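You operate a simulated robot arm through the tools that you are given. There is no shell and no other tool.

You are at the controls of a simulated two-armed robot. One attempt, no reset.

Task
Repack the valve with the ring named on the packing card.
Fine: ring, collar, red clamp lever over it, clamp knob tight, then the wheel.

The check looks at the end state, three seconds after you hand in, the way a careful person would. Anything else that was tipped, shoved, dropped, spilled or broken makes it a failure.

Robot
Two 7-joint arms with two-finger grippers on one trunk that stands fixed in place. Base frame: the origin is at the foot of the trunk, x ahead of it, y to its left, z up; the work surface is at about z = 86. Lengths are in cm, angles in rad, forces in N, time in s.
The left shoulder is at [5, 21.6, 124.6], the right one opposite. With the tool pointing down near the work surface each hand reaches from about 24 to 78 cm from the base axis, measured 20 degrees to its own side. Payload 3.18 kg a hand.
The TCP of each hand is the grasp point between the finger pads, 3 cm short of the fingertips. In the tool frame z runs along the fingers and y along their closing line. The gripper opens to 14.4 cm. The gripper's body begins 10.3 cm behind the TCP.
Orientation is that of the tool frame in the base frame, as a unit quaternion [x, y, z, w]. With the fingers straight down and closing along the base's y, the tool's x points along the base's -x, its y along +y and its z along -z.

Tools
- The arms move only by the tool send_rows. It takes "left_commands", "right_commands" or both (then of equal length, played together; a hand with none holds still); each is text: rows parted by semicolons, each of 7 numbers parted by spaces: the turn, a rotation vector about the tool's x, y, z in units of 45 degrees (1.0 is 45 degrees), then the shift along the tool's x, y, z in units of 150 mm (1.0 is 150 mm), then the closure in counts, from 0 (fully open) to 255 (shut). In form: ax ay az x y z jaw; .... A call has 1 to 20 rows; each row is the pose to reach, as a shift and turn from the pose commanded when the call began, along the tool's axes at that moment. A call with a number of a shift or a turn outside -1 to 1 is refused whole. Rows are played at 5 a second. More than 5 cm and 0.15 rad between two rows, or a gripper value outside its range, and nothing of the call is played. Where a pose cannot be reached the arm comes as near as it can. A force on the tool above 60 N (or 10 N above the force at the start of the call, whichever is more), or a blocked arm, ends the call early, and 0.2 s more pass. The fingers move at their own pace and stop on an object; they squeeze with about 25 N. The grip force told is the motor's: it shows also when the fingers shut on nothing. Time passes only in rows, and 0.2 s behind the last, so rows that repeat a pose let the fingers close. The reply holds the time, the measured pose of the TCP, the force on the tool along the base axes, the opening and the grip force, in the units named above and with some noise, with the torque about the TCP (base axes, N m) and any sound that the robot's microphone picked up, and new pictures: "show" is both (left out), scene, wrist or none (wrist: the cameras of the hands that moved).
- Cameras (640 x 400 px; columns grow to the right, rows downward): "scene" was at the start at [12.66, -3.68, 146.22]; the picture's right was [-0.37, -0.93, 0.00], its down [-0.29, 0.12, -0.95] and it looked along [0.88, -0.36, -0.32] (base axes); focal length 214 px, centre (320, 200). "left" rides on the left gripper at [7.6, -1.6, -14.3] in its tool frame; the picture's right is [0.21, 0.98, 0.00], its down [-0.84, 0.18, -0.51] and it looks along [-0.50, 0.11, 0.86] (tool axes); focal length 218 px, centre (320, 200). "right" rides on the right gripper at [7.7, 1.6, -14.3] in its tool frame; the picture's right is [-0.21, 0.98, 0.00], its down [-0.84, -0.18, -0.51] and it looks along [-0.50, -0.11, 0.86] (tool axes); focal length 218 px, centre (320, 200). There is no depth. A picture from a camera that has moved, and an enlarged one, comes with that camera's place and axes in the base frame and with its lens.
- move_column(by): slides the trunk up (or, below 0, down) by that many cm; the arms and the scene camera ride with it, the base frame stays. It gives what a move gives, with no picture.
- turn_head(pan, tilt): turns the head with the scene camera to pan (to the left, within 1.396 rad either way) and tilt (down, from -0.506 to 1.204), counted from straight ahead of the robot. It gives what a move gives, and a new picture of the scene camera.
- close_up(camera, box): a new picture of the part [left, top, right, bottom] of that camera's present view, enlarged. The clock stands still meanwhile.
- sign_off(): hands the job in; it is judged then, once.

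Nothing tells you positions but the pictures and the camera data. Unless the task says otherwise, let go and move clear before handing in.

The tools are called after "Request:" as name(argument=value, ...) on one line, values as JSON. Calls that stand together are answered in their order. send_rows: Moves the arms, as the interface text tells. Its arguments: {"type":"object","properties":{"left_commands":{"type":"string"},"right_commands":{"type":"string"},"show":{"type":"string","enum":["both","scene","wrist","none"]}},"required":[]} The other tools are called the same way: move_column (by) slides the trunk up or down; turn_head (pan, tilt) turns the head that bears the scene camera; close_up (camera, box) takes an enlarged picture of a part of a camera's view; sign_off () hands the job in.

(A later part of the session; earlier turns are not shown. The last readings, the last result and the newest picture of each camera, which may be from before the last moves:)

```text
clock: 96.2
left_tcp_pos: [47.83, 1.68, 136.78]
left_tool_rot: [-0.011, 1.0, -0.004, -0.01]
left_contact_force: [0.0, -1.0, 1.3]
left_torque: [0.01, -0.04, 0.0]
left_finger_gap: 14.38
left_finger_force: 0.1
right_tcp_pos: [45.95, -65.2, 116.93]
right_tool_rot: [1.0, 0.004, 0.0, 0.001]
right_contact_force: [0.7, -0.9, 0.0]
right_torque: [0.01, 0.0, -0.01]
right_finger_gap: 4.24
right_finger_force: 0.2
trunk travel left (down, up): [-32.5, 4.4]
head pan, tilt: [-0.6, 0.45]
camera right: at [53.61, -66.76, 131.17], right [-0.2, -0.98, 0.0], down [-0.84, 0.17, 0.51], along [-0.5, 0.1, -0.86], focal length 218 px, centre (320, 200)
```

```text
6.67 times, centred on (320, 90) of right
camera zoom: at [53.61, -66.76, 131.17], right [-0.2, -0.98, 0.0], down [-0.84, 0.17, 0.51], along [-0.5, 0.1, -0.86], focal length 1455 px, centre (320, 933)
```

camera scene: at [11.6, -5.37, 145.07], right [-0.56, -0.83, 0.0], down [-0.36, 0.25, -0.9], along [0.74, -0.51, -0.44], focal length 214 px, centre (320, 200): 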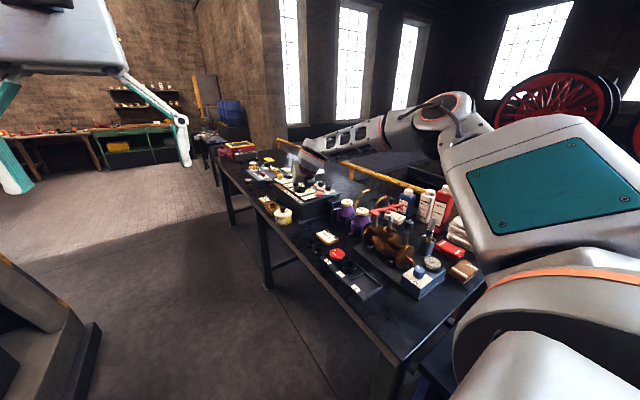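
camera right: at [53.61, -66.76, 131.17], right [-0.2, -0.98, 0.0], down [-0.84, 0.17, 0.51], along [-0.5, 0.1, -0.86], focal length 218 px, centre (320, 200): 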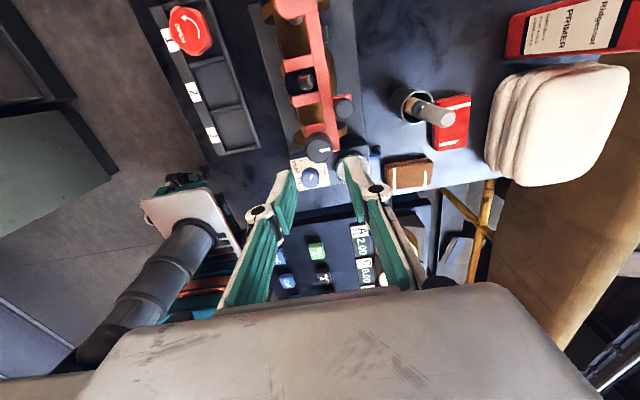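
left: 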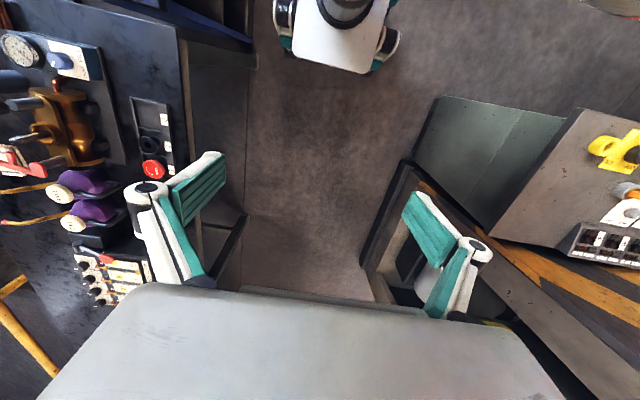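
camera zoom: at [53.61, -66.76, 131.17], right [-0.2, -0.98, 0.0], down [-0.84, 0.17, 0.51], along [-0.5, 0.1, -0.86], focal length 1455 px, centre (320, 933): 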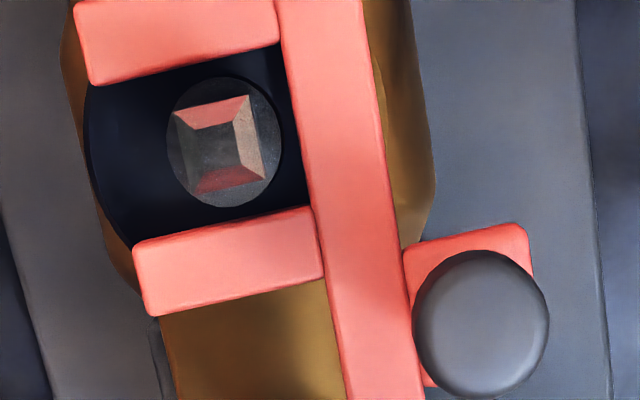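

The knob's axis is at about (46.05, -65.1), top z≈107.3, well clear of the lever's handle. I'll descend with the fingers straddling it along y.

Request:
send_rows(right_commands="0 0 0 0.007 -0.007 0.12 180; 0 0 0 0.007 -0.007 0.25 180; 0 0 0 0.007 -0.007 0.38 180; 0 0 0 0.007 -0.007 0.5 180; 0 0 0 0.007 -0.007 0.56 180; 0 0 0 0.007 -0.007 0.61 180; 0 0 0 0.007 -0.007 0.61 180", show="wrist")

Request:
close_up(camera="right", box=[272, 150, 368, 210])

Request:
close_up(camera="scene", box=[384, 200, 432, 230])

```text
clock: 97.8
left_tcp_pos: [47.69, 1.65, 136.85]
left_tool_rot: [-0.011, 1.0, -0.004, -0.011]
left_contact_force: [-0.6, 0.0, 0.4]
left_torque: [-0.03, 0.0, -0.03]
left_finger_gap: 14.39
left_finger_force: 0.2
right_tcp_pos: [46.11, -65.06, 107.85]
right_tool_rot: [1.0, 0.002, -0.001, -0.001]
right_contact_force: [-0.3, 0.2, 0.0]
right_torque: [0.02, -0.03, -0.01]
right_finger_gap: 4.23
right_finger_force: 0.0
trunk travel left (down, up): [-32.5, 4.4]
head pan, tilt: [-0.6, 0.45]
camera right: at [53.72, -66.61, 122.03], right [-0.2, -0.98, 0.0], down [-0.84, 0.17, 0.51], along [-0.5, 0.1, -0.86], focal length 218 px, centre (320, 200)
```

right: 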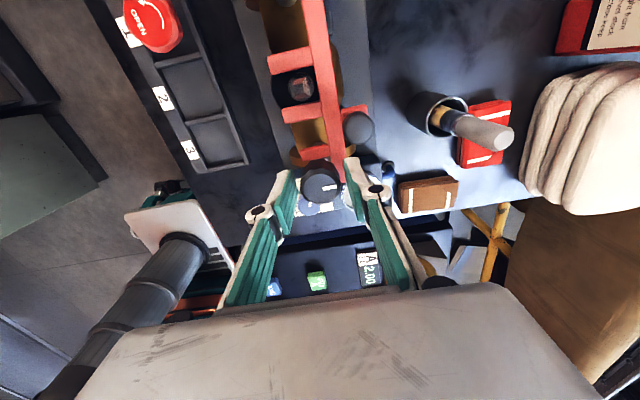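

```text
6.67 times, centred on (320, 180) of right
camera zoom: at [53.72, -66.61, 122.03], right [-0.2, -0.98, 0.0], down [-0.84, 0.17, 0.51], along [-0.5, 0.1, -0.86], focal length 1455 px, centre (320, 333)
```

zoom: 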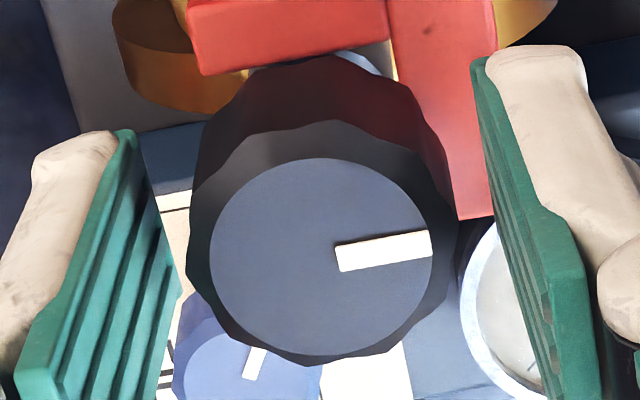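

```text
13.33 times, centred on (408, 215) of scene
camera zoom: at [11.57, -5.35, 145.08], right [-0.56, -0.83, 0.0], down [-0.36, 0.25, -0.9], along [0.74, -0.51, -0.43], focal length 2860 px, centre (-853, 0)
```

zoom: 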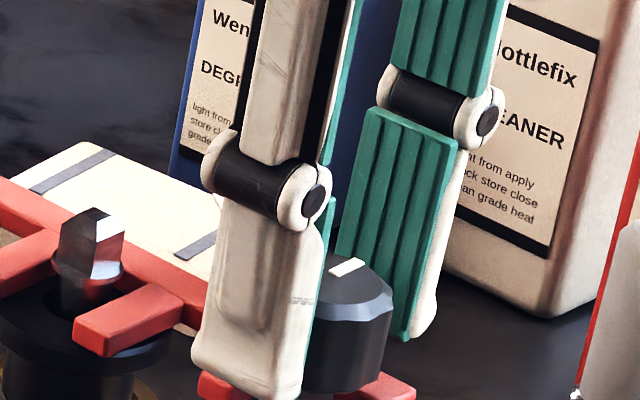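

The knob is centred between the pads. Closing on it, then turning clockwise (tighten) the first 40°.

Request:
send_rows(right_commands="0 0 0 0 0 0 200; 0 0 0 0 0 0 225; 0 0 0 0 0 0 255; 0 0 0 0 0 0 255; 0 0 0 0 0 0 255", show="none")

Request:
send_rows(right_commands="0 0 0.15 0 0 0 255; 0 0 0.3 0 0 0 255; 0 0 0.45 0 0 0 255; 0 0 0.6 0 0 0 255; 0 0 0.75 0 0 0 255; 0 0 0.9 0 0 0 255; 0 0 0.9 0 0 0 255", show="none")

Request:
close_up(camera="right", box=[272, 150, 368, 210])

Request:
close_up(camera="scene", box=[384, 205, 432, 235])

```text
clock: 99.0
left_tcp_pos: [47.64, 1.67, 136.73]
left_tool_rot: [-0.011, 1.0, -0.003, -0.009]
left_contact_force: [0.0, -0.7, 0.1]
left_torque: [0.03, 0.0, -0.01]
left_finger_gap: 14.4
left_finger_force: 0.0
right_tcp_pos: [46.09, -64.95, 107.86]
right_tool_rot: [1.0, 0.003, 0.0, 0.0]
right_contact_force: [-0.9, 2.6, -2.6]
right_torque: [0.13, -0.2, 0.02]
right_finger_gap: 3.14
right_finger_force: 45.1
trunk travel left (down, up): [-32.5, 4.4]
head pan, tilt: [-0.6, 0.45]
```

```text
clock: 100.6
left_tcp_pos: [47.74, 1.55, 136.7]
left_tool_rot: [-0.012, 1.0, -0.003, -0.011]
left_contact_force: [0.4, 0.1, -0.2]
left_torque: [0.02, 0.02, 0.0]
left_finger_gap: 14.39
left_finger_force: 0.1
right_tcp_pos: [46.04, -64.92, 107.83]
right_tool_rot: [0.939, -0.344, 0.001, 0.001]
right_contact_force: [-0.3, 2.0, -3.5]
right_torque: [-0.13, -0.16, 0.02]
right_finger_gap: 3.14
right_finger_force: 44.9
trunk travel left (down, up): [-32.5, 4.4]
head pan, tilt: [-0.6, 0.45]
```

```text
6.67 times, centred on (320, 180) of right
camera zoom: at [50.84, -71.25, 122.02], right [-0.79, -0.61, 0.0], down [-0.53, 0.68, 0.51], along [-0.31, 0.4, -0.86], focal length 1455 px, centre (320, 333)
```

zoom: 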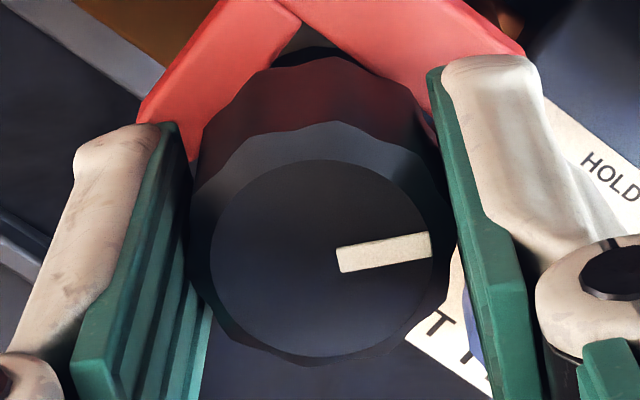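

```text
13.33 times, centred on (408, 220) of scene
camera zoom: at [11.6, -5.37, 145.08], right [-0.56, -0.83, 0.0], down [-0.36, 0.25, -0.9], along [0.74, -0.51, -0.44], focal length 2860 px, centre (-853, -67)
```

zoom: 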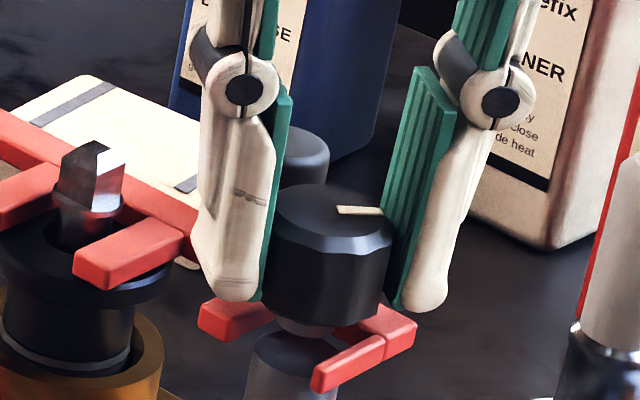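

The knob turns with the hand, almost no torque yet. Continuing clockwise.

Request:
send_rows(right_commands="0 0 0.16 0 0 0 255; 0 0 0.32 0 0 0 255; 0 0 0.48 0 0 0 255; 0 0 0.64 0 0 0 255; 0 0 0.8 0 0 0 255; 0 0 0.96 0 0 0 255; 0 0 0.96 0 0 0 255", show="none")

Request:
close_up(camera="scene", box=[384, 205, 432, 235])

Request:
close_up(camera="right", box=[272, 150, 368, 210])

```text
clock: 102.2
left_tcp_pos: [47.75, 1.66, 136.76]
left_tool_rot: [-0.012, 1.0, -0.003, -0.01]
left_contact_force: [-0.5, 0.2, -0.1]
left_torque: [0.02, -0.03, 0.02]
left_finger_gap: 14.41
left_finger_force: 0.1
right_tcp_pos: [45.95, -64.92, 107.81]
right_tool_rot: [0.746, -0.666, 0.0, -0.001]
right_contact_force: [-5.6, -1.7, -1.5]
right_torque: [-0.08, 0.2, -0.04]
right_finger_gap: 3.16
right_finger_force: 45.2
trunk travel left (down, up): [-32.5, 4.4]
head pan, tilt: [-0.6, 0.45]
```

```text
13.33 times, centred on (408, 220) of scene
camera zoom: at [11.53, -5.4, 145.08], right [-0.56, -0.83, 0.0], down [-0.36, 0.25, -0.9], along [0.74, -0.51, -0.43], focal length 2860 px, centre (-853, -67)
```

zoom: 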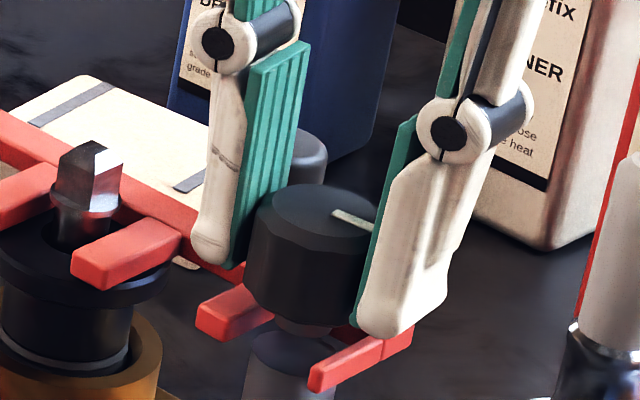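

```text
6.67 times, centred on (320, 180) of right
camera zoom: at [45.26, -72.87, 122.02], right [-1.0, 0.1, 0.0], down [0.08, 0.86, 0.51], along [0.05, 0.51, -0.86], focal length 1455 px, centre (320, 333)
```

zoom: 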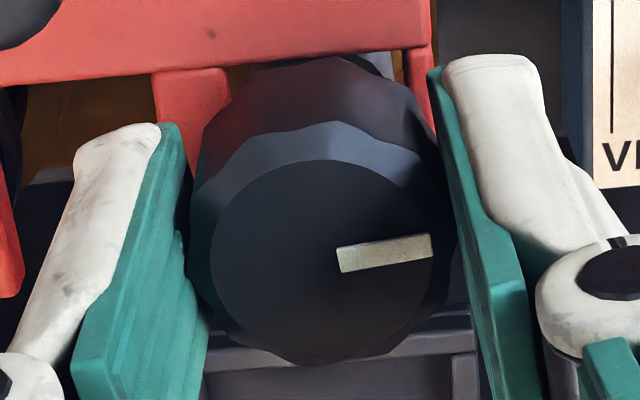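

A quarter turn so far with little resistance. Continuing clockwise.

Request:
send_rows(right_commands="0 0 0.16 0 0 0 255; 0 0 0.32 0 0 0 255; 0 0 0.48 0 0 0 255; 0 0 0.64 0 0 0 255; 0 0 0.8 0 0 0 255; 0 0 0.96 0 0 0 255; 0 0 0.96 0 0 0 255", show="none")

Request:
close_up(camera="scene", box=[384, 205, 432, 235])

Request:
close_up(camera="right", box=[272, 150, 368, 210])

```text
clock: 103.8
left_tcp_pos: [47.61, 1.47, 136.84]
left_tool_rot: [-0.011, 1.0, -0.003, -0.01]
left_contact_force: [-0.8, 0.4, -0.5]
left_torque: [-0.01, -0.03, 0.05]
left_finger_gap: 14.42
left_finger_force: 0.1
right_tcp_pos: [45.89, -65.16, 107.87]
right_tool_rot: [-0.449, 0.894, 0.0, 0.001]
right_contact_force: [-9.9, -2.4, -2.0]
right_torque: [-0.13, 0.29, 0.02]
right_finger_gap: 3.14
right_finger_force: 45.9
trunk travel left (down, up): [-32.5, 4.4]
head pan, tilt: [-0.6, 0.45]
```

```text
13.33 times, centred on (408, 220) of scene
camera zoom: at [11.47, -5.42, 145.09], right [-0.56, -0.83, 0.0], down [-0.36, 0.25, -0.9], along [0.74, -0.51, -0.43], focal length 2860 px, centre (-853, -67)
```

zoom: 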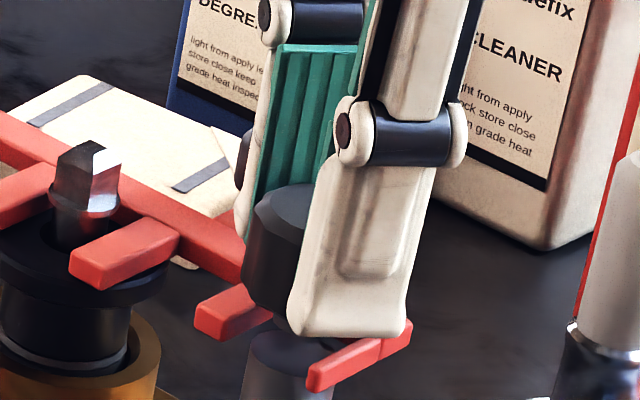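

```text
6.67 times, centred on (320, 180) of right
camera zoom: at [40.08, -70.23, 122.02], right [-0.66, 0.75, 0.0], down [0.65, 0.57, 0.51], along [0.38, 0.34, -0.86], focal length 1455 px, centre (320, 333)
```

zoom: 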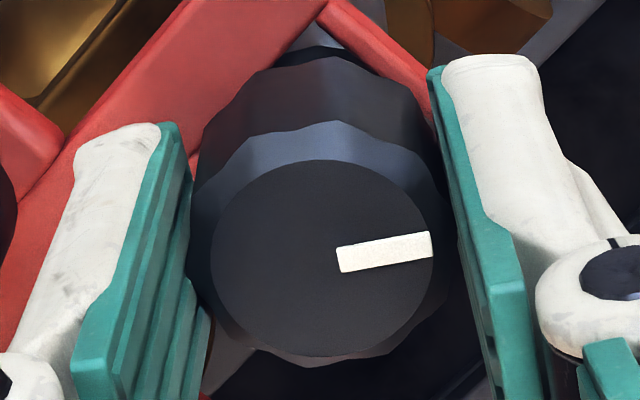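

127° turned, still low torque about z. I'll recentre slightly and keep turning.

Request:
send_rows(right_commands="0 0 0.16 0.005 0.006 0 255; 0 0 0.32 0.005 0.006 0 255; 0 0 0.48 0.005 0.006 0 255; 0 0 0.64 0.005 0.006 0 255; 0 0 0.8 0.005 0.006 0 255; 0 0 0.96 0.005 0.006 0 255; 0 0 0.96 0.005 0.006 0 255", show="none")

Request:
close_up(camera="scene", box=[384, 205, 432, 235])

Request:
close_up(camera="right", box=[272, 150, 368, 210])

```text
clock: 105.4
left_tcp_pos: [47.77, 1.57, 136.76]
left_tool_rot: [-0.011, 1.0, -0.003, -0.01]
left_contact_force: [-0.4, 0.6, 0.5]
left_torque: [-0.01, 0.01, 0.01]
left_finger_gap: 14.41
left_finger_force: 0.1
right_tcp_pos: [45.99, -64.96, 107.85]
right_tool_rot: [-0.088, 0.996, 0.001, 0.001]
right_contact_force: [-4.7, 3.1, -4.1]
right_torque: [0.32, -0.79, -0.03]
right_finger_gap: 3.13
right_finger_force: 44.3
trunk travel left (down, up): [-32.5, 4.4]
head pan, tilt: [-0.6, 0.45]
```

```text
13.33 times, centred on (408, 220) of scene
camera zoom: at [11.55, -5.37, 145.08], right [-0.56, -0.83, 0.0], down [-0.36, 0.25, -0.9], along [0.74, -0.51, -0.43], focal length 2860 px, centre (-853, -67)
```

zoom: 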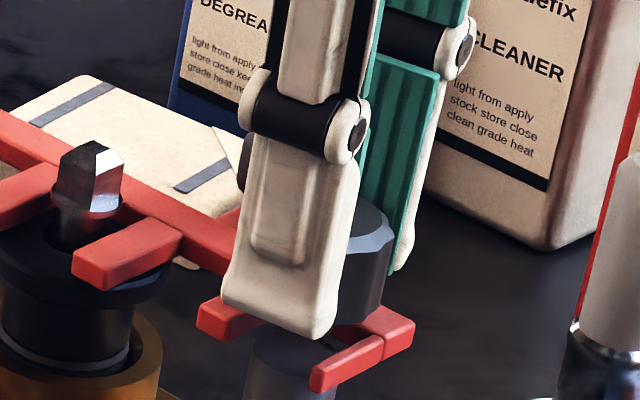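

```text
6.67 times, centred on (320, 180) of right
camera zoom: at [38.11, -64.78, 122.02], right [0.03, 1.0, 0.0], down [0.86, -0.03, 0.51], along [0.51, -0.02, -0.86], focal length 1455 px, centre (320, 333)
```

zoom: 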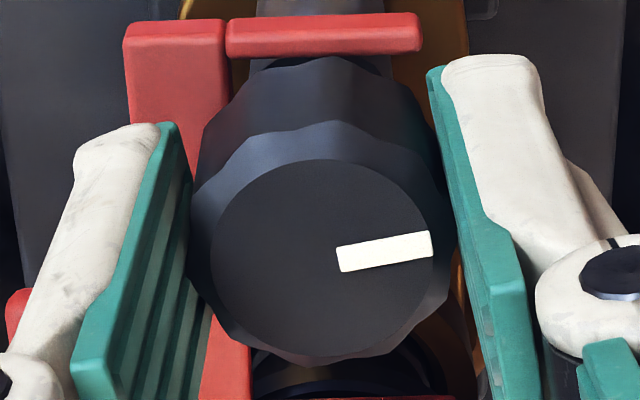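

170° turned and still not tight. I'll open slightly, rotate the hand back, and take another grip.

Request:
send_rows(right_commands="0 0 0 0 0 0 200; 0 0 0 0 0 0 180; 0 0 0 0 0 0 180; 0 0 -0.18 0 0 0 180; 0 0 -0.36 0 0 0 180; 0 0 -0.54 0 0 0 180; 0 0 -0.72 0 0 0 180; 0 0 -0.9 0 0 0 180; 0 0 -1 0 0 0 180", show="none")

Request:
send_rows(right_commands="0 0 -0.18 0 0 0 180; 0 0 -0.36 0 0 0 180; 0 0 -0.54 0 0 0 180; 0 0 -0.72 0 0 0 180; 0 0 -0.9 0 0 0 180; 0 0 -1 0 0 0 180", show="none")

Request:
send_rows(right_commands="0 0 -0.18 0 0 0 180; 0 0 -0.36 0 0 0 180; 0 0 -0.54 0 0 0 180; 0 0 -0.72 0 0 0 180; 0 0 -0.9 0 0 0 180; 0 0 -1 0 0 0 180", show="none")

Request:
send_rows(right_commands="0 0 -0.18 0 0 0 180; 0 0 -0.36 0 0 0 180; 0 0 -0.54 0 0 0 180; 0 0 -0.72 0 0 0 180; 0 0 -0.9 0 0 0 180; 0 0 -1 0 0 0 180; 0 0 -1 0 0 0 180", show="none")

Request:
close_up(camera="right", box=[272, 150, 368, 210])

Request:
close_up(camera="scene", box=[384, 205, 432, 235])

```text
clock: 107.4
left_tcp_pos: [47.91, 1.7, 136.78]
left_tool_rot: [-0.011, 1.0, -0.004, -0.01]
left_contact_force: [0.7, -0.3, 0.2]
left_torque: [-0.02, 0.02, 0.05]
left_finger_gap: 14.42
left_finger_force: 0.1
right_tcp_pos: [45.96, -65.06, 107.84]
right_tool_rot: [-0.464, 0.886, 0.0, 0.0]
right_contact_force: [0.2, -1.3, -0.1]
right_torque: [-0.03, 0.0, 0.02]
right_finger_gap: 4.21
right_finger_force: 0.0
trunk travel left (down, up): [-32.5, 4.4]
head pan, tilt: [-0.6, 0.45]
```

```text
clock: 108.8
left_tcp_pos: [47.76, 1.54, 136.88]
left_tool_rot: [-0.012, 1.0, -0.004, -0.01]
left_contact_force: [0.5, -0.4, 0.1]
left_torque: [-0.03, 0.01, 0.0]
left_finger_gap: 14.41
left_finger_force: 0.0
right_tcp_pos: [45.83, -65.02, 107.87]
right_tool_rot: [0.768, -0.641, 0.0, 0.001]
right_contact_force: [-0.3, -0.3, 0.0]
right_torque: [0.02, -0.03, -0.01]
right_finger_gap: 4.23
right_finger_force: 0.1
trunk travel left (down, up): [-32.5, 4.4]
head pan, tilt: [-0.6, 0.45]
```

```text
clock: 110.2
left_tcp_pos: [47.8, 1.61, 136.71]
left_tool_rot: [-0.011, 1.0, -0.003, -0.011]
left_contact_force: [0.7, -0.3, 0.3]
left_torque: [0.01, -0.02, 0.02]
left_finger_gap: 14.42
left_finger_force: 0.1
right_tcp_pos: [45.9, -65.2, 107.77]
right_tool_rot: [0.954, -0.298, 0.0, 0.0]
right_contact_force: [-0.1, -0.2, -0.2]
right_torque: [0.0, 0.01, -0.05]
right_finger_gap: 4.23
right_finger_force: 0.0
trunk travel left (down, up): [-32.5, 4.4]
head pan, tilt: [-0.6, 0.45]
```

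```text
clock: 111.8
left_tcp_pos: [47.69, 1.53, 136.79]
left_tool_rot: [-0.012, 1.0, -0.003, -0.01]
left_contact_force: [-0.4, 0.1, 0.1]
left_torque: [-0.03, 0.03, -0.03]
left_finger_gap: 14.41
left_finger_force: 0.0
right_tcp_pos: [45.99, -65.02, 107.82]
right_tool_rot: [0.996, 0.09, 0.0, 0.0]
right_contact_force: [0.3, 0.7, -0.2]
right_torque: [0.02, 0.02, -0.02]
right_finger_gap: 4.23
right_finger_force: 0.1
trunk travel left (down, up): [-32.5, 4.4]
head pan, tilt: [-0.6, 0.45]
```

```text
6.67 times, centred on (320, 180) of right
camera zoom: at [53.75, -65.3, 122.04], right [-0.03, -1.0, 0.0], down [-0.86, 0.03, 0.51], along [-0.51, 0.02, -0.86], focal length 1455 px, centre (320, 333)
```

zoom: 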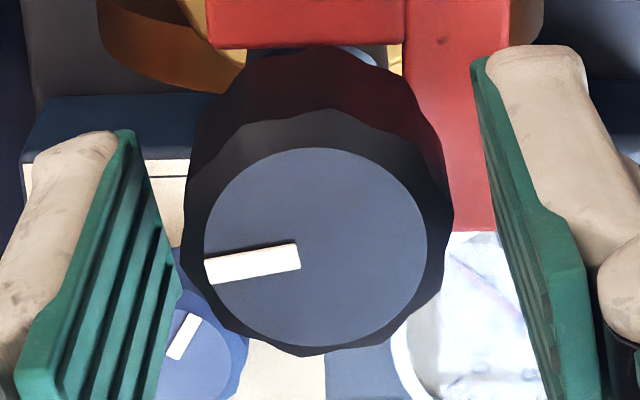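

```text
13.33 times, centred on (408, 220) of scene
camera zoom: at [11.59, -5.37, 145.08], right [-0.56, -0.83, 0.0], down [-0.36, 0.25, -0.9], along [0.74, -0.51, -0.44], focal length 2860 px, centre (-853, -67)
```

zoom: 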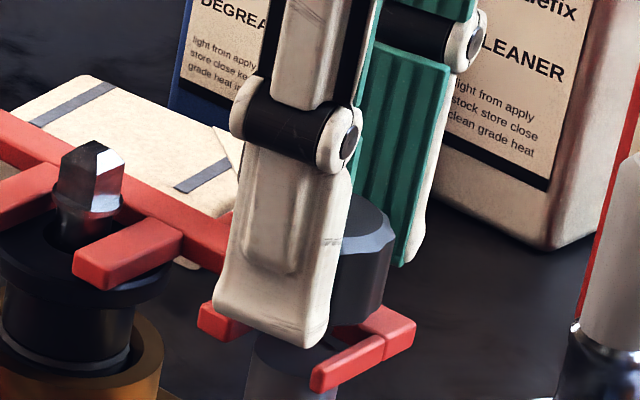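

The knob held its place and the mark now points to +y. Gripping again and turning clockwise further.

Request:
send_rows(right_commands="0 0 0 0 0 0 200; 0 0 0 0 0 0 225; 0 0 0 0 0 0 255; 0 0 0 0 0 0 255; 0 0 0.16 0 0 0 255; 0 0 0.32 0 0 0 255; 0 0 0.48 0 0 0 255; 0 0 0.64 0 0 0 255; 0 0 0.8 0 0 0 255; 0 0 0.96 0 0 0 255; 0 0 0.96 0 0 0 255", show="none")

Request:
send_rows(right_commands="0 0 0.16 0 0 0 255; 0 0 0.32 0 0 0 255; 0 0 0.48 0 0 0 255; 0 0 0.64 0 0 0 255; 0 0 0.8 0 0 0 255; 0 0 0.96 0 0 0 255; 0 0 0.96 0 0 0 255", show="none")

Request:
close_up(camera="right", box=[272, 150, 368, 210])

```text
clock: 114.2
left_tcp_pos: [47.85, 1.68, 136.83]
left_tool_rot: [-0.013, 1.0, -0.003, -0.011]
left_contact_force: [0.1, 0.5, -1.3]
left_torque: [0.01, 0.01, 0.0]
left_finger_gap: 14.4
left_finger_force: 0.0
right_tcp_pos: [46.16, -65.03, 107.84]
right_tool_rot: [0.959, -0.285, 0.0, -0.001]
right_contact_force: [1.2, 2.1, 1.1]
right_torque: [0.09, -0.11, 0.56]
right_finger_gap: 3.13
right_finger_force: 45.7
trunk travel left (down, up): [-32.5, 4.4]
head pan, tilt: [-0.6, 0.45]
```

```text
clock: 115.8
left_tcp_pos: [47.74, 1.67, 136.7]
left_tool_rot: [-0.011, 1.0, -0.003, -0.011]
left_contact_force: [-0.6, -0.1, -0.6]
left_torque: [0.02, 0.03, -0.01]
left_finger_gap: 14.4
left_finger_force: 0.0
right_tcp_pos: [46.02, -65.08, 107.86]
right_tool_rot: [0.787, -0.618, 0.0, 0.001]
right_contact_force: [5.6, 2.9, -1.7]
right_torque: [0.07, -0.23, 0.2]
right_finger_gap: 3.15
right_finger_force: 44.7
trunk travel left (down, up): [-32.5, 4.4]
head pan, tilt: [-0.6, 0.45]
```

```text
6.67 times, centred on (320, 180) of right
camera zoom: at [46.24, -72.87, 122.03], right [-1.0, -0.03, 0.0], down [-0.02, 0.86, 0.51], along [-0.01, 0.51, -0.86], focal length 1455 px, centre (320, 333)
```

zoom: 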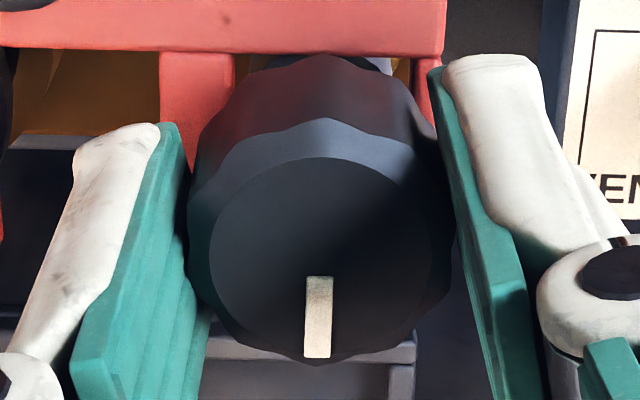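

The mark stayed pointing to +y while the fingers slipped round it with about 0.56 N·m, so the knob has come up tight. I'll confirm with a fresh grip and a short twist.

Request:
send_rows(right_commands="0 0 0 0 0 0 200; 0 0 0 0 0 0 185; 0 0 0 0 0 0 220; 0 0 0 0 0 0 255; 0 0 0 0 0 0 255; 0 0 0.1 0 0 0 255; 0 0 0.2 0 0 0 255", show="none")

Request:
send_rows(right_commands="0 0 0.1 0 0 0 255; 0 0 0.2 0 0 0 255; 0 0 0.3 0 0 0 255", show="none")

Request:
close_up(camera="right", box=[272, 150, 368, 210])

Request:
close_up(camera="scene", box=[360, 200, 424, 240])

```text
clock: 117.4
left_tcp_pos: [47.8, 1.63, 136.82]
left_tool_rot: [-0.011, 1.0, -0.004, -0.01]
left_contact_force: [-0.4, 0.6, 0.4]
left_torque: [-0.02, -0.02, -0.01]
left_finger_gap: 14.4
left_finger_force: 0.1
right_tcp_pos: [46.0, -65.01, 107.84]
right_tool_rot: [0.737, -0.676, 0.0, 0.0]
right_contact_force: [5.6, 3.0, -0.4]
right_torque: [-0.11, -0.2, 0.76]
right_finger_gap: 3.16
right_finger_force: 44.6
trunk travel left (down, up): [-32.5, 4.4]
head pan, tilt: [-0.6, 0.45]
```

```text
clock: 118.2
left_tcp_pos: [47.79, 1.54, 136.77]
left_tool_rot: [-0.012, 1.0, -0.004, -0.011]
left_contact_force: [-0.1, -0.1, -0.1]
left_torque: [-0.03, -0.02, 0.0]
left_finger_gap: 14.38
left_finger_force: 0.2
right_tcp_pos: [45.97, -65.07, 107.83]
right_tool_rot: [-0.651, 0.759, 0.0, 0.001]
right_contact_force: [6.2, 0.3, 1.7]
right_torque: [0.04, -0.01, 0.36]
right_finger_gap: 3.17
right_finger_force: 45.3
trunk travel left (down, up): [-32.5, 4.4]
head pan, tilt: [-0.6, 0.45]
```

```text
6.67 times, centred on (320, 180) of right
camera zoom: at [43.22, -72.38, 122.03], right [-0.93, 0.35, 0.0], down [0.31, 0.81, 0.51], along [0.18, 0.47, -0.86], focal length 1455 px, centre (320, 333)
```

zoom: 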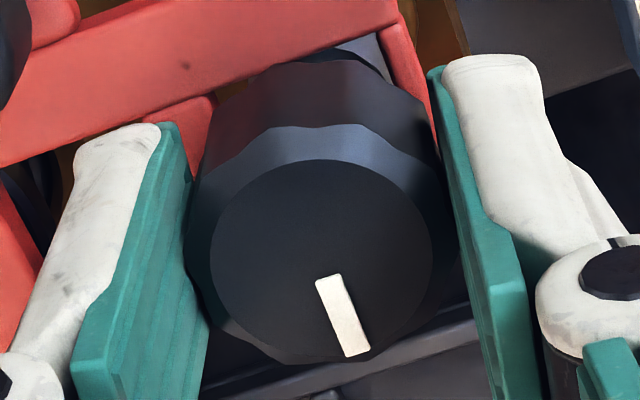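

```text
10.00 times, centred on (392, 220) of scene
camera zoom: at [11.66, -5.35, 145.07], right [-0.56, -0.83, 0.0], down [-0.36, 0.25, -0.9], along [0.74, -0.51, -0.44], focal length 2145 px, centre (-400, 0)
```

zoom: 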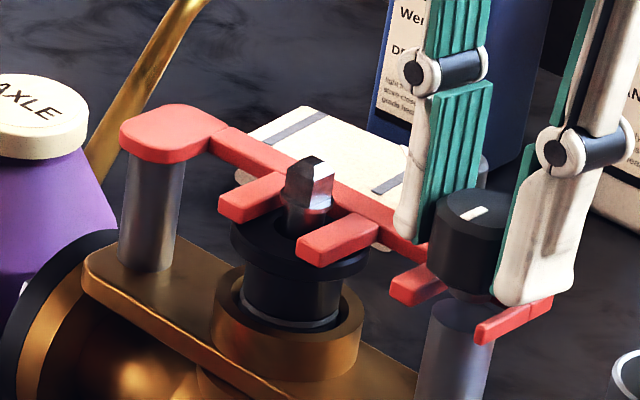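

The knob resisted 0.76 N·m without turning — it is tight. Releasing and lifting clear.

Request:
send_rows(right_commands="0 0 0 0 0 0 200; 0 0 0 0 0 0 180; 0 0 0 0 0 0 180; 0 0 0 0 0 -0.15 180; 0 0 0 0 0 -0.35 180; 0 0 0 0 0 -0.6 180; 0 0 0 0 0 -0.85 180; 0 0 0 0 0 -0.85 180", show="wrist")

Request:
close_up(camera="scene", box=[384, 205, 432, 235])

Request:
close_up(camera="scene", box=[372, 208, 404, 228])

```text
clock: 120.0
left_tcp_pos: [47.87, 1.54, 136.79]
left_tool_rot: [-0.012, 1.0, -0.003, -0.01]
left_contact_force: [1.0, -0.7, -0.3]
left_torque: [0.01, 0.02, 0.0]
left_finger_gap: 14.38
left_finger_force: 0.1
right_tcp_pos: [46.04, -65.02, 120.45]
right_tool_rot: [-0.651, 0.759, 0.001, 0.001]
right_contact_force: [0.1, -0.7, -0.7]
right_torque: [0.02, -0.03, 0.0]
right_finger_gap: 4.2
right_finger_force: 0.1
trunk travel left (down, up): [-32.5, 4.4]
head pan, tilt: [-0.6, 0.45]
camera right: at [43.23, -72.42, 134.68], right [-0.94, 0.35, 0.0], down [0.3, 0.81, 0.51], along [0.18, 0.48, -0.86], focal length 218 px, centre (320, 200)
```

right: 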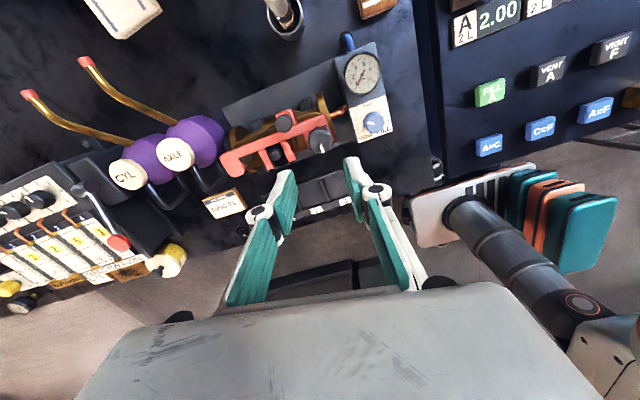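

```text
13.33 times, centred on (408, 220) of scene
camera zoom: at [11.61, -5.44, 145.07], right [-0.56, -0.83, 0.0], down [-0.36, 0.25, -0.9], along [0.74, -0.51, -0.44], focal length 2860 px, centre (-853, -67)
```

zoom: 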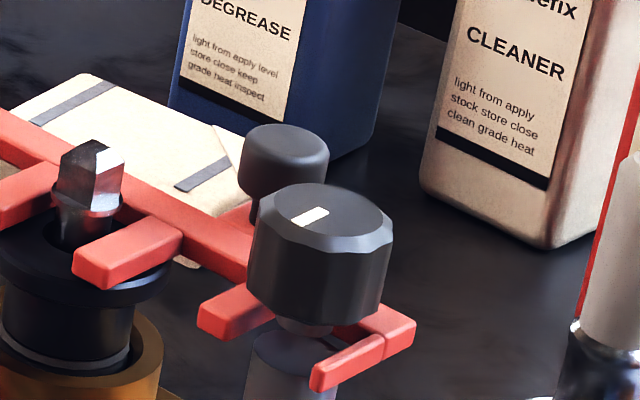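

```text
16.00 times, centred on (388, 218) of scene
camera zoom: at [11.61, -5.44, 145.07], right [-0.56, -0.83, 0.0], down [-0.36, 0.25, -0.9], along [0.74, -0.51, -0.44], focal length 3432 px, centre (-768, -88)
```

zoom: 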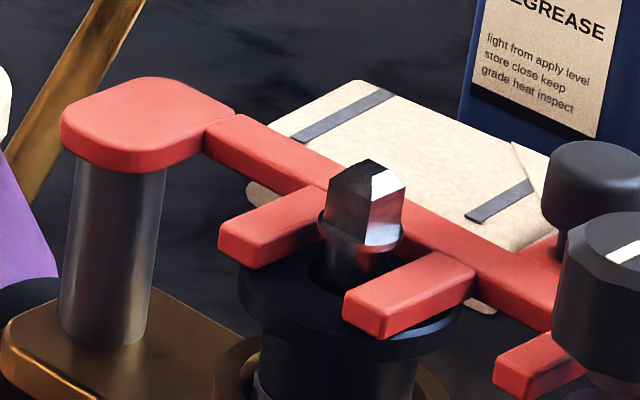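

The clamp knob's mark has gone from -y to +y and everything sits in place. Now for the wheel: I move the hand back over the tray, upright, fingers closing along y.

Request:
send_rows(right_commands="0 0 -0.122 -0.101 -0.074 0.022 150; 0 0 -0.243 -0.203 -0.149 0.044 130; 0 0 -0.365 -0.304 -0.223 0.067 110; 0 0 -0.487 -0.405 -0.297 0.089 110; 0 0 -0.608 -0.507 -0.372 0.111 110; 0 0 -0.73 -0.608 -0.446 0.133 110; 0 0 -0.73 -0.608 -0.446 0.133 110", show="none")

Request:
send_rows(right_commands="0 0 -0.122 -0.05 -0.12 0.045 110; 0 0 -0.243 -0.1 -0.239 0.089 110; 0 0 -0.365 -0.15 -0.359 0.134 110; 0 0 -0.487 -0.2 -0.479 0.178 110; 0 0 -0.608 -0.25 -0.598 0.223 110; 0 0 -0.73 -0.3 -0.718 0.267 110; 0 0 -0.73 -0.3 -0.718 0.267 110", show="none")

Request:
send_rows(right_commands="0 0 -0.122 0.002 -0.006 0.067 110; 0 0 -0.243 0.003 -0.012 0.133 110; 0 0 -0.365 0.004 -0.018 0.2 110; 0 0 -0.487 0.005 -0.025 0.267 110; 0 0 -0.608 0.007 -0.031 0.333 110; 0 0 -0.735 0.008 -0.037 0.4 110; 0 0 -0.735 0.008 -0.037 0.4 110", show="wrist")

Request:
close_up(camera="right", box=[256, 100, 384, 180])

```text
clock: 121.6
left_tcp_pos: [47.68, 1.51, 136.74]
left_tool_rot: [-0.011, 1.0, -0.004, -0.009]
left_contact_force: [0.9, 0.6, 0.5]
left_torque: [-0.01, 0.01, -0.02]
left_finger_gap: 14.41
left_finger_force: 0.1
right_tcp_pos: [53.98, -56.97, 118.58]
right_tool_rot: [0.84, -0.543, -0.001, -0.001]
right_contact_force: [0.3, 0.0, -0.8]
right_torque: [-0.01, -0.01, -0.01]
right_finger_gap: 8.18
right_finger_force: 0.1
trunk travel left (down, up): [-32.5, 4.4]
head pan, tilt: [-0.6, 0.45]
```

```text
clock: 123.2
left_tcp_pos: [47.76, 1.61, 136.86]
left_tool_rot: [-0.011, 1.0, -0.003, -0.01]
left_contact_force: [0.5, -0.1, 0.3]
left_torque: [0.0, 0.02, 0.01]
left_finger_gap: 14.39
left_finger_force: 0.1
right_tcp_pos: [61.93, -48.47, 114.64]
right_tool_rot: [0.959, -0.284, 0.0, -0.002]
right_contact_force: [0.6, -1.0, 0.9]
right_torque: [-0.02, -0.03, 0.0]
right_finger_gap: 8.19
right_finger_force: 0.0
trunk travel left (down, up): [-32.5, 4.4]
head pan, tilt: [-0.6, 0.45]
```

```text
clock: 124.8
left_tcp_pos: [47.73, 1.64, 136.72]
left_tool_rot: [-0.011, 1.0, -0.004, -0.011]
left_contact_force: [-0.2, 0.8, -1.0]
left_torque: [-0.01, -0.01, 0.01]
left_finger_gap: 14.4
left_finger_force: 0.0
right_tcp_pos: [62.13, -48.22, 108.69]
right_tool_rot: [1.0, 0.003, 0.0, -0.001]
right_contact_force: [0.6, -0.5, 0.6]
right_torque: [-0.01, 0.01, 0.01]
right_finger_gap: 8.17
right_finger_force: 0.0
trunk travel left (down, up): [-32.5, 4.4]
head pan, tilt: [-0.6, 0.45]
camera right: at [69.97, -49.76, 122.79], right [-0.21, -0.98, 0.0], down [-0.84, 0.18, 0.51], along [-0.5, 0.11, -0.86], focal length 218 px, centre (320, 200)
```

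right: 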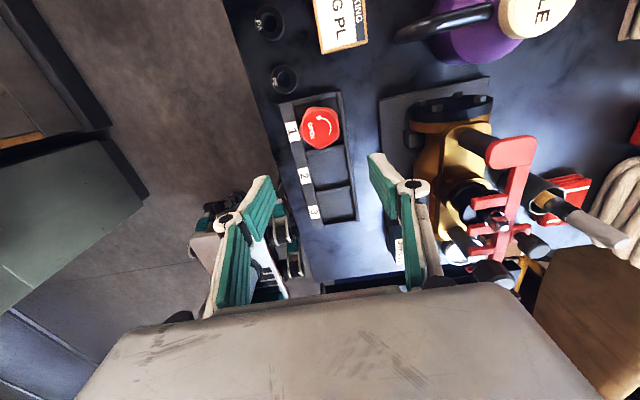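

```text
5.00 times, centred on (320, 140) of right
camera zoom: at [69.97, -49.76, 122.79], right [-0.21, -0.98, 0.0], down [-0.84, 0.18, 0.51], along [-0.5, 0.11, -0.86], focal length 1091 px, centre (320, 500)
```

zoom: 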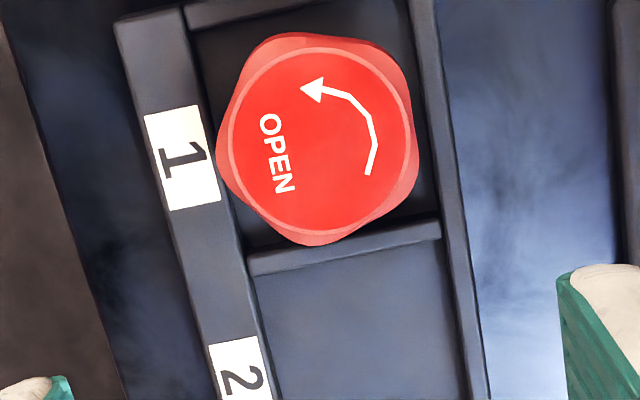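

The wheel's "OPEN" lettering runs almost exactly along -x, and the spindle's square is aligned with x/y. I'll zoom to see the rim's lobes before gripping.

Request:
close_up(camera="right", box=[292, 102, 348, 137])

Request:
close_up(camera="scene", box=[316, 232, 356, 257])

```text
11.43 times, centred on (320, 120) of right
camera zoom: at [69.97, -49.76, 122.79], right [-0.21, -0.98, 0.0], down [-0.84, 0.18, 0.51], along [-0.5, 0.11, -0.86], focal length 2494 px, centre (320, 1120)
```

zoom: 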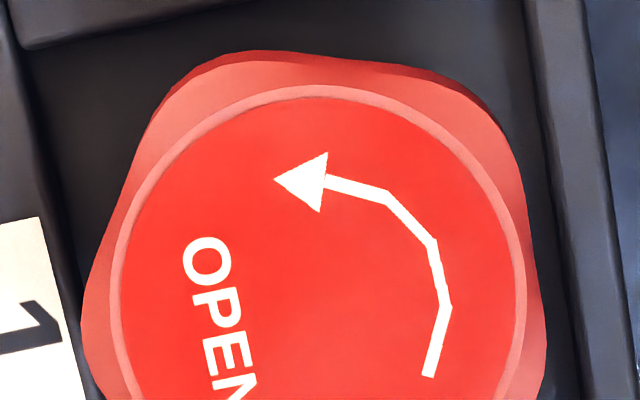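

```text
16.00 times, centred on (336, 244) of scene
camera zoom: at [11.57, -5.36, 145.08], right [-0.56, -0.83, 0.0], down [-0.36, 0.25, -0.9], along [0.74, -0.51, -0.44], focal length 3432 px, centre (64, -512)
```

zoom: 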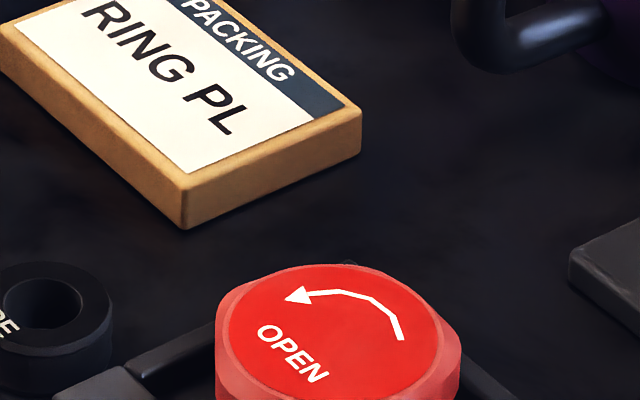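

The wheel has five lobes, one pointing to +y, so closing along y gives a stable three-point grip without turning it. Descending partway to refine the position.

Request:
send_rows(right_commands="0 0 0 0.01 0.002 0.21 110; 0 0 0 0.02 0.004 0.42 110; 0 0 0 0.03 0.005 0.63 110; 0 0 0 0.03 0.005 0.84 110; 0 0 0 0.03 0.005 0.84 110", show="none")

Request:
close_up(camera="right", box=[240, 110, 400, 210])

Request:
close_up(camera="scene", box=[304, 225, 368, 265])

```text
clock: 126.0
left_tcp_pos: [47.69, 1.59, 136.82]
left_tool_rot: [-0.011, 1.0, -0.003, -0.01]
left_contact_force: [-1.0, 0.6, 0.3]
left_torque: [-0.01, -0.02, -0.04]
left_finger_gap: 14.4
left_finger_force: 0.0
right_tcp_pos: [62.74, -48.1, 95.99]
right_tool_rot: [1.0, 0.002, 0.001, -0.001]
right_contact_force: [0.4, 0.1, -0.2]
right_torque: [-0.03, 0.0, -0.01]
right_finger_gap: 8.19
right_finger_force: 0.1
trunk travel left (down, up): [-32.5, 4.4]
head pan, tilt: [-0.6, 0.45]
```

```text
4.00 times, centred on (320, 160) of right
camera zoom: at [70.38, -49.82, 110.12], right [-0.21, -0.98, 0.0], down [-0.84, 0.18, 0.51], along [-0.5, 0.11, -0.86], focal length 873 px, centre (320, 360)
```

zoom: 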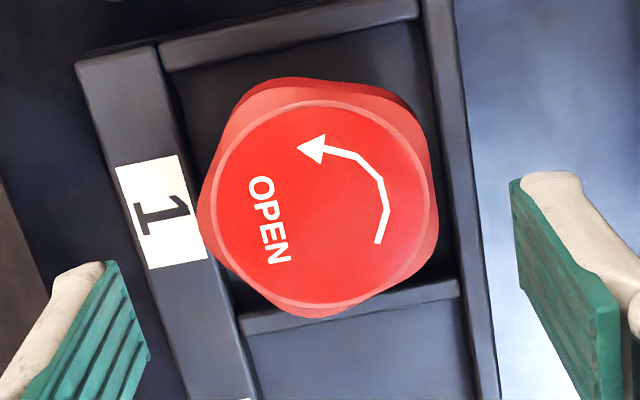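

```text
10.00 times, centred on (336, 245) of scene
camera zoom: at [11.55, -5.34, 145.09], right [-0.56, -0.83, 0.0], down [-0.36, 0.25, -0.9], along [0.74, -0.51, -0.43], focal length 2145 px, centre (160, -250)
```

zoom: 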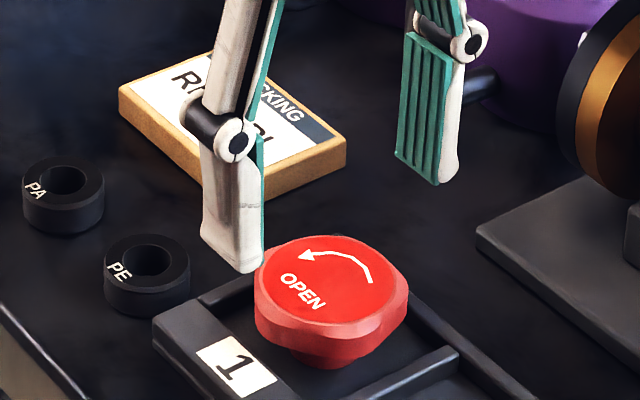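

The wheel's centre is near (62.95, -48.3). Descending so the pads straddle its rim, tips above the tray walls.

Request:
send_rows(right_commands="0 0 0 0.006 0.005 0.1 110; 0 0 0 0.013 0.01 0.2 110; 0 0 0 0.013 0.01 0.26 110; 0 0 0 0.013 0.01 0.29 110; 0 0 0 0.013 0.01 0.307 110; 0 0 0 0.013 0.01 0.307 110", show="none")

Request:
close_up(camera="right", box=[240, 120, 400, 220])

Request:
close_up(camera="scene", box=[304, 225, 368, 265])

```text
clock: 127.4
left_tcp_pos: [47.68, 1.64, 136.81]
left_tool_rot: [-0.012, 1.0, -0.004, -0.011]
left_contact_force: [0.1, -0.2, -0.6]
left_torque: [-0.03, -0.02, 0.0]
left_finger_gap: 14.4
left_finger_force: 0.2
right_tcp_pos: [62.96, -48.41, 91.47]
right_tool_rot: [1.0, 0.0, 0.0, -0.001]
right_contact_force: [-1.4, -0.3, 0.1]
right_torque: [-0.01, 0.0, -0.03]
right_finger_gap: 8.2
right_finger_force: 0.1
trunk travel left (down, up): [-32.5, 4.4]
head pan, tilt: [-0.6, 0.45]
```

```text
4.00 times, centred on (320, 170) of right
camera zoom: at [70.58, -49.97, 105.54], right [-0.21, -0.98, 0.0], down [-0.84, 0.18, 0.51], along [-0.5, 0.11, -0.86], focal length 873 px, centre (320, 320)
```

zoom: 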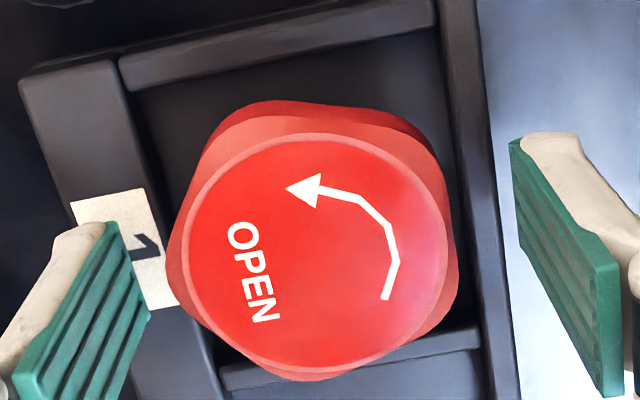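

```text
10.00 times, centred on (336, 245) of scene
camera zoom: at [11.58, -5.37, 145.08], right [-0.56, -0.83, 0.0], down [-0.36, 0.25, -0.9], along [0.74, -0.51, -0.44], focal length 2145 px, centre (160, -250)
```

zoom: 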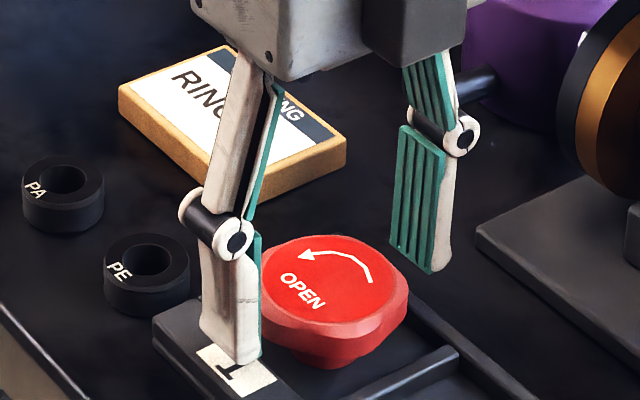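

Centred on the wheel. Closing the fingers on the rim.

Request:
send_rows(right_commands="0 0 0 0 0 0 125; 0 0 0 0 0 0 140; 0 0 0 0 0 0 155; 0 0 0 0 0 0 190; 0 0 0 0 0 0 255; 0 0 0 0 0 0 255", show="none")

Request:
close_up(camera="right", box=[240, 120, 400, 220])

```text
clock: 128.8
left_tcp_pos: [47.7, 1.58, 136.67]
left_tool_rot: [-0.012, 1.0, -0.003, -0.009]
left_contact_force: [0.6, -0.1, 0.2]
left_torque: [-0.01, 0.02, -0.02]
left_finger_gap: 14.42
left_finger_force: 0.0
right_tcp_pos: [62.96, -48.34, 91.37]
right_tool_rot: [1.0, 0.0, 0.0, 0.001]
right_contact_force: [0.1, 0.8, -0.2]
right_torque: [0.05, 0.02, -0.01]
right_finger_gap: 5.94
right_finger_force: 25.3
trunk travel left (down, up): [-32.5, 4.4]
head pan, tilt: [-0.6, 0.45]
```

```text
4.00 times, centred on (320, 170) of right
camera zoom: at [70.58, -49.96, 105.55], right [-0.21, -0.98, 0.0], down [-0.84, 0.18, 0.51], along [-0.5, 0.11, -0.86], focal length 873 px, centre (320, 320)
```

zoom: 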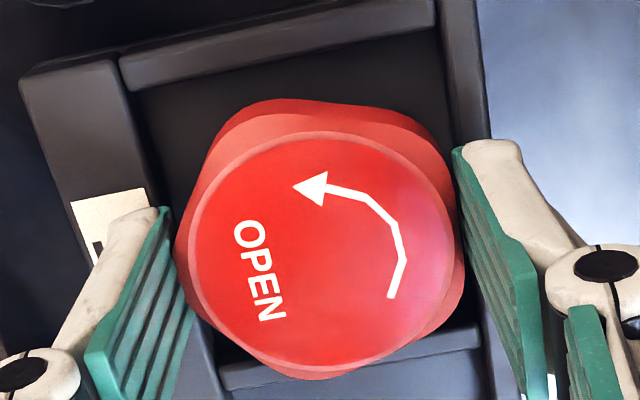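

Gripped (5.94 cm) without rotating it. Lifting the wheel straight up out of the tray.

Request:
send_rows(right_commands="0 0 0 0 0 -0.05 255; 0 0 0 0 0 -0.2 255; 0 0 0 0 0 -0.45 255; 0 0 0 0 0 -0.7 255; 0 0 0 0 0 -0.97 255; 0 0 0 0 0 -0.97 255", show="none")

Request:
close_up(camera="right", box=[240, 120, 400, 220])

Request:
close_up(camera="scene", box=[304, 180, 368, 220])

```text
clock: 130.2
left_tcp_pos: [47.77, 1.5, 136.7]
left_tool_rot: [-0.011, 1.0, -0.003, -0.01]
left_contact_force: [-0.3, 0.0, -0.1]
left_torque: [0.0, 0.04, 0.03]
left_finger_gap: 14.41
left_finger_force: 0.0
right_tcp_pos: [63.01, -48.49, 105.98]
right_tool_rot: [1.0, 0.001, 0.0, -0.001]
right_contact_force: [-0.9, 0.4, -2.6]
right_torque: [0.04, -0.01, 0.04]
right_finger_gap: 5.93
right_finger_force: 24.9
trunk travel left (down, up): [-32.5, 4.4]
head pan, tilt: [-0.6, 0.45]
```

```text
4.00 times, centred on (320, 170) of right
camera zoom: at [70.71, -50.11, 120.1], right [-0.21, -0.98, 0.0], down [-0.84, 0.18, 0.51], along [-0.5, 0.11, -0.86], focal length 873 px, centre (320, 320)
```

zoom: 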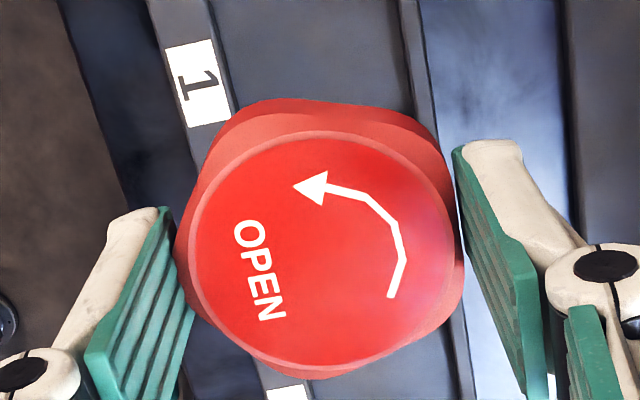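

```text
10.00 times, centred on (336, 200) of scene
camera zoom: at [11.68, -5.44, 145.06], right [-0.56, -0.83, 0.0], down [-0.36, 0.25, -0.9], along [0.74, -0.51, -0.44], focal length 2145 px, centre (160, 200)
```

zoom: 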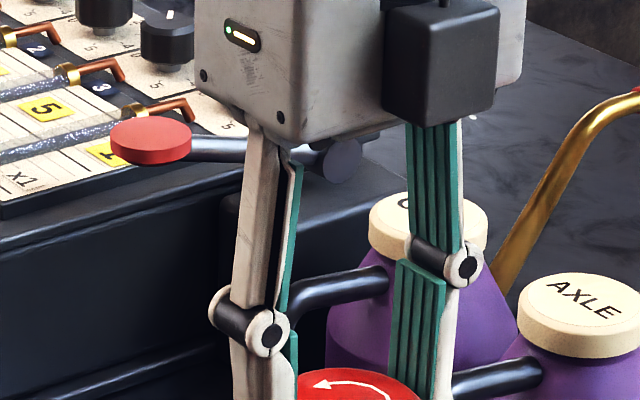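

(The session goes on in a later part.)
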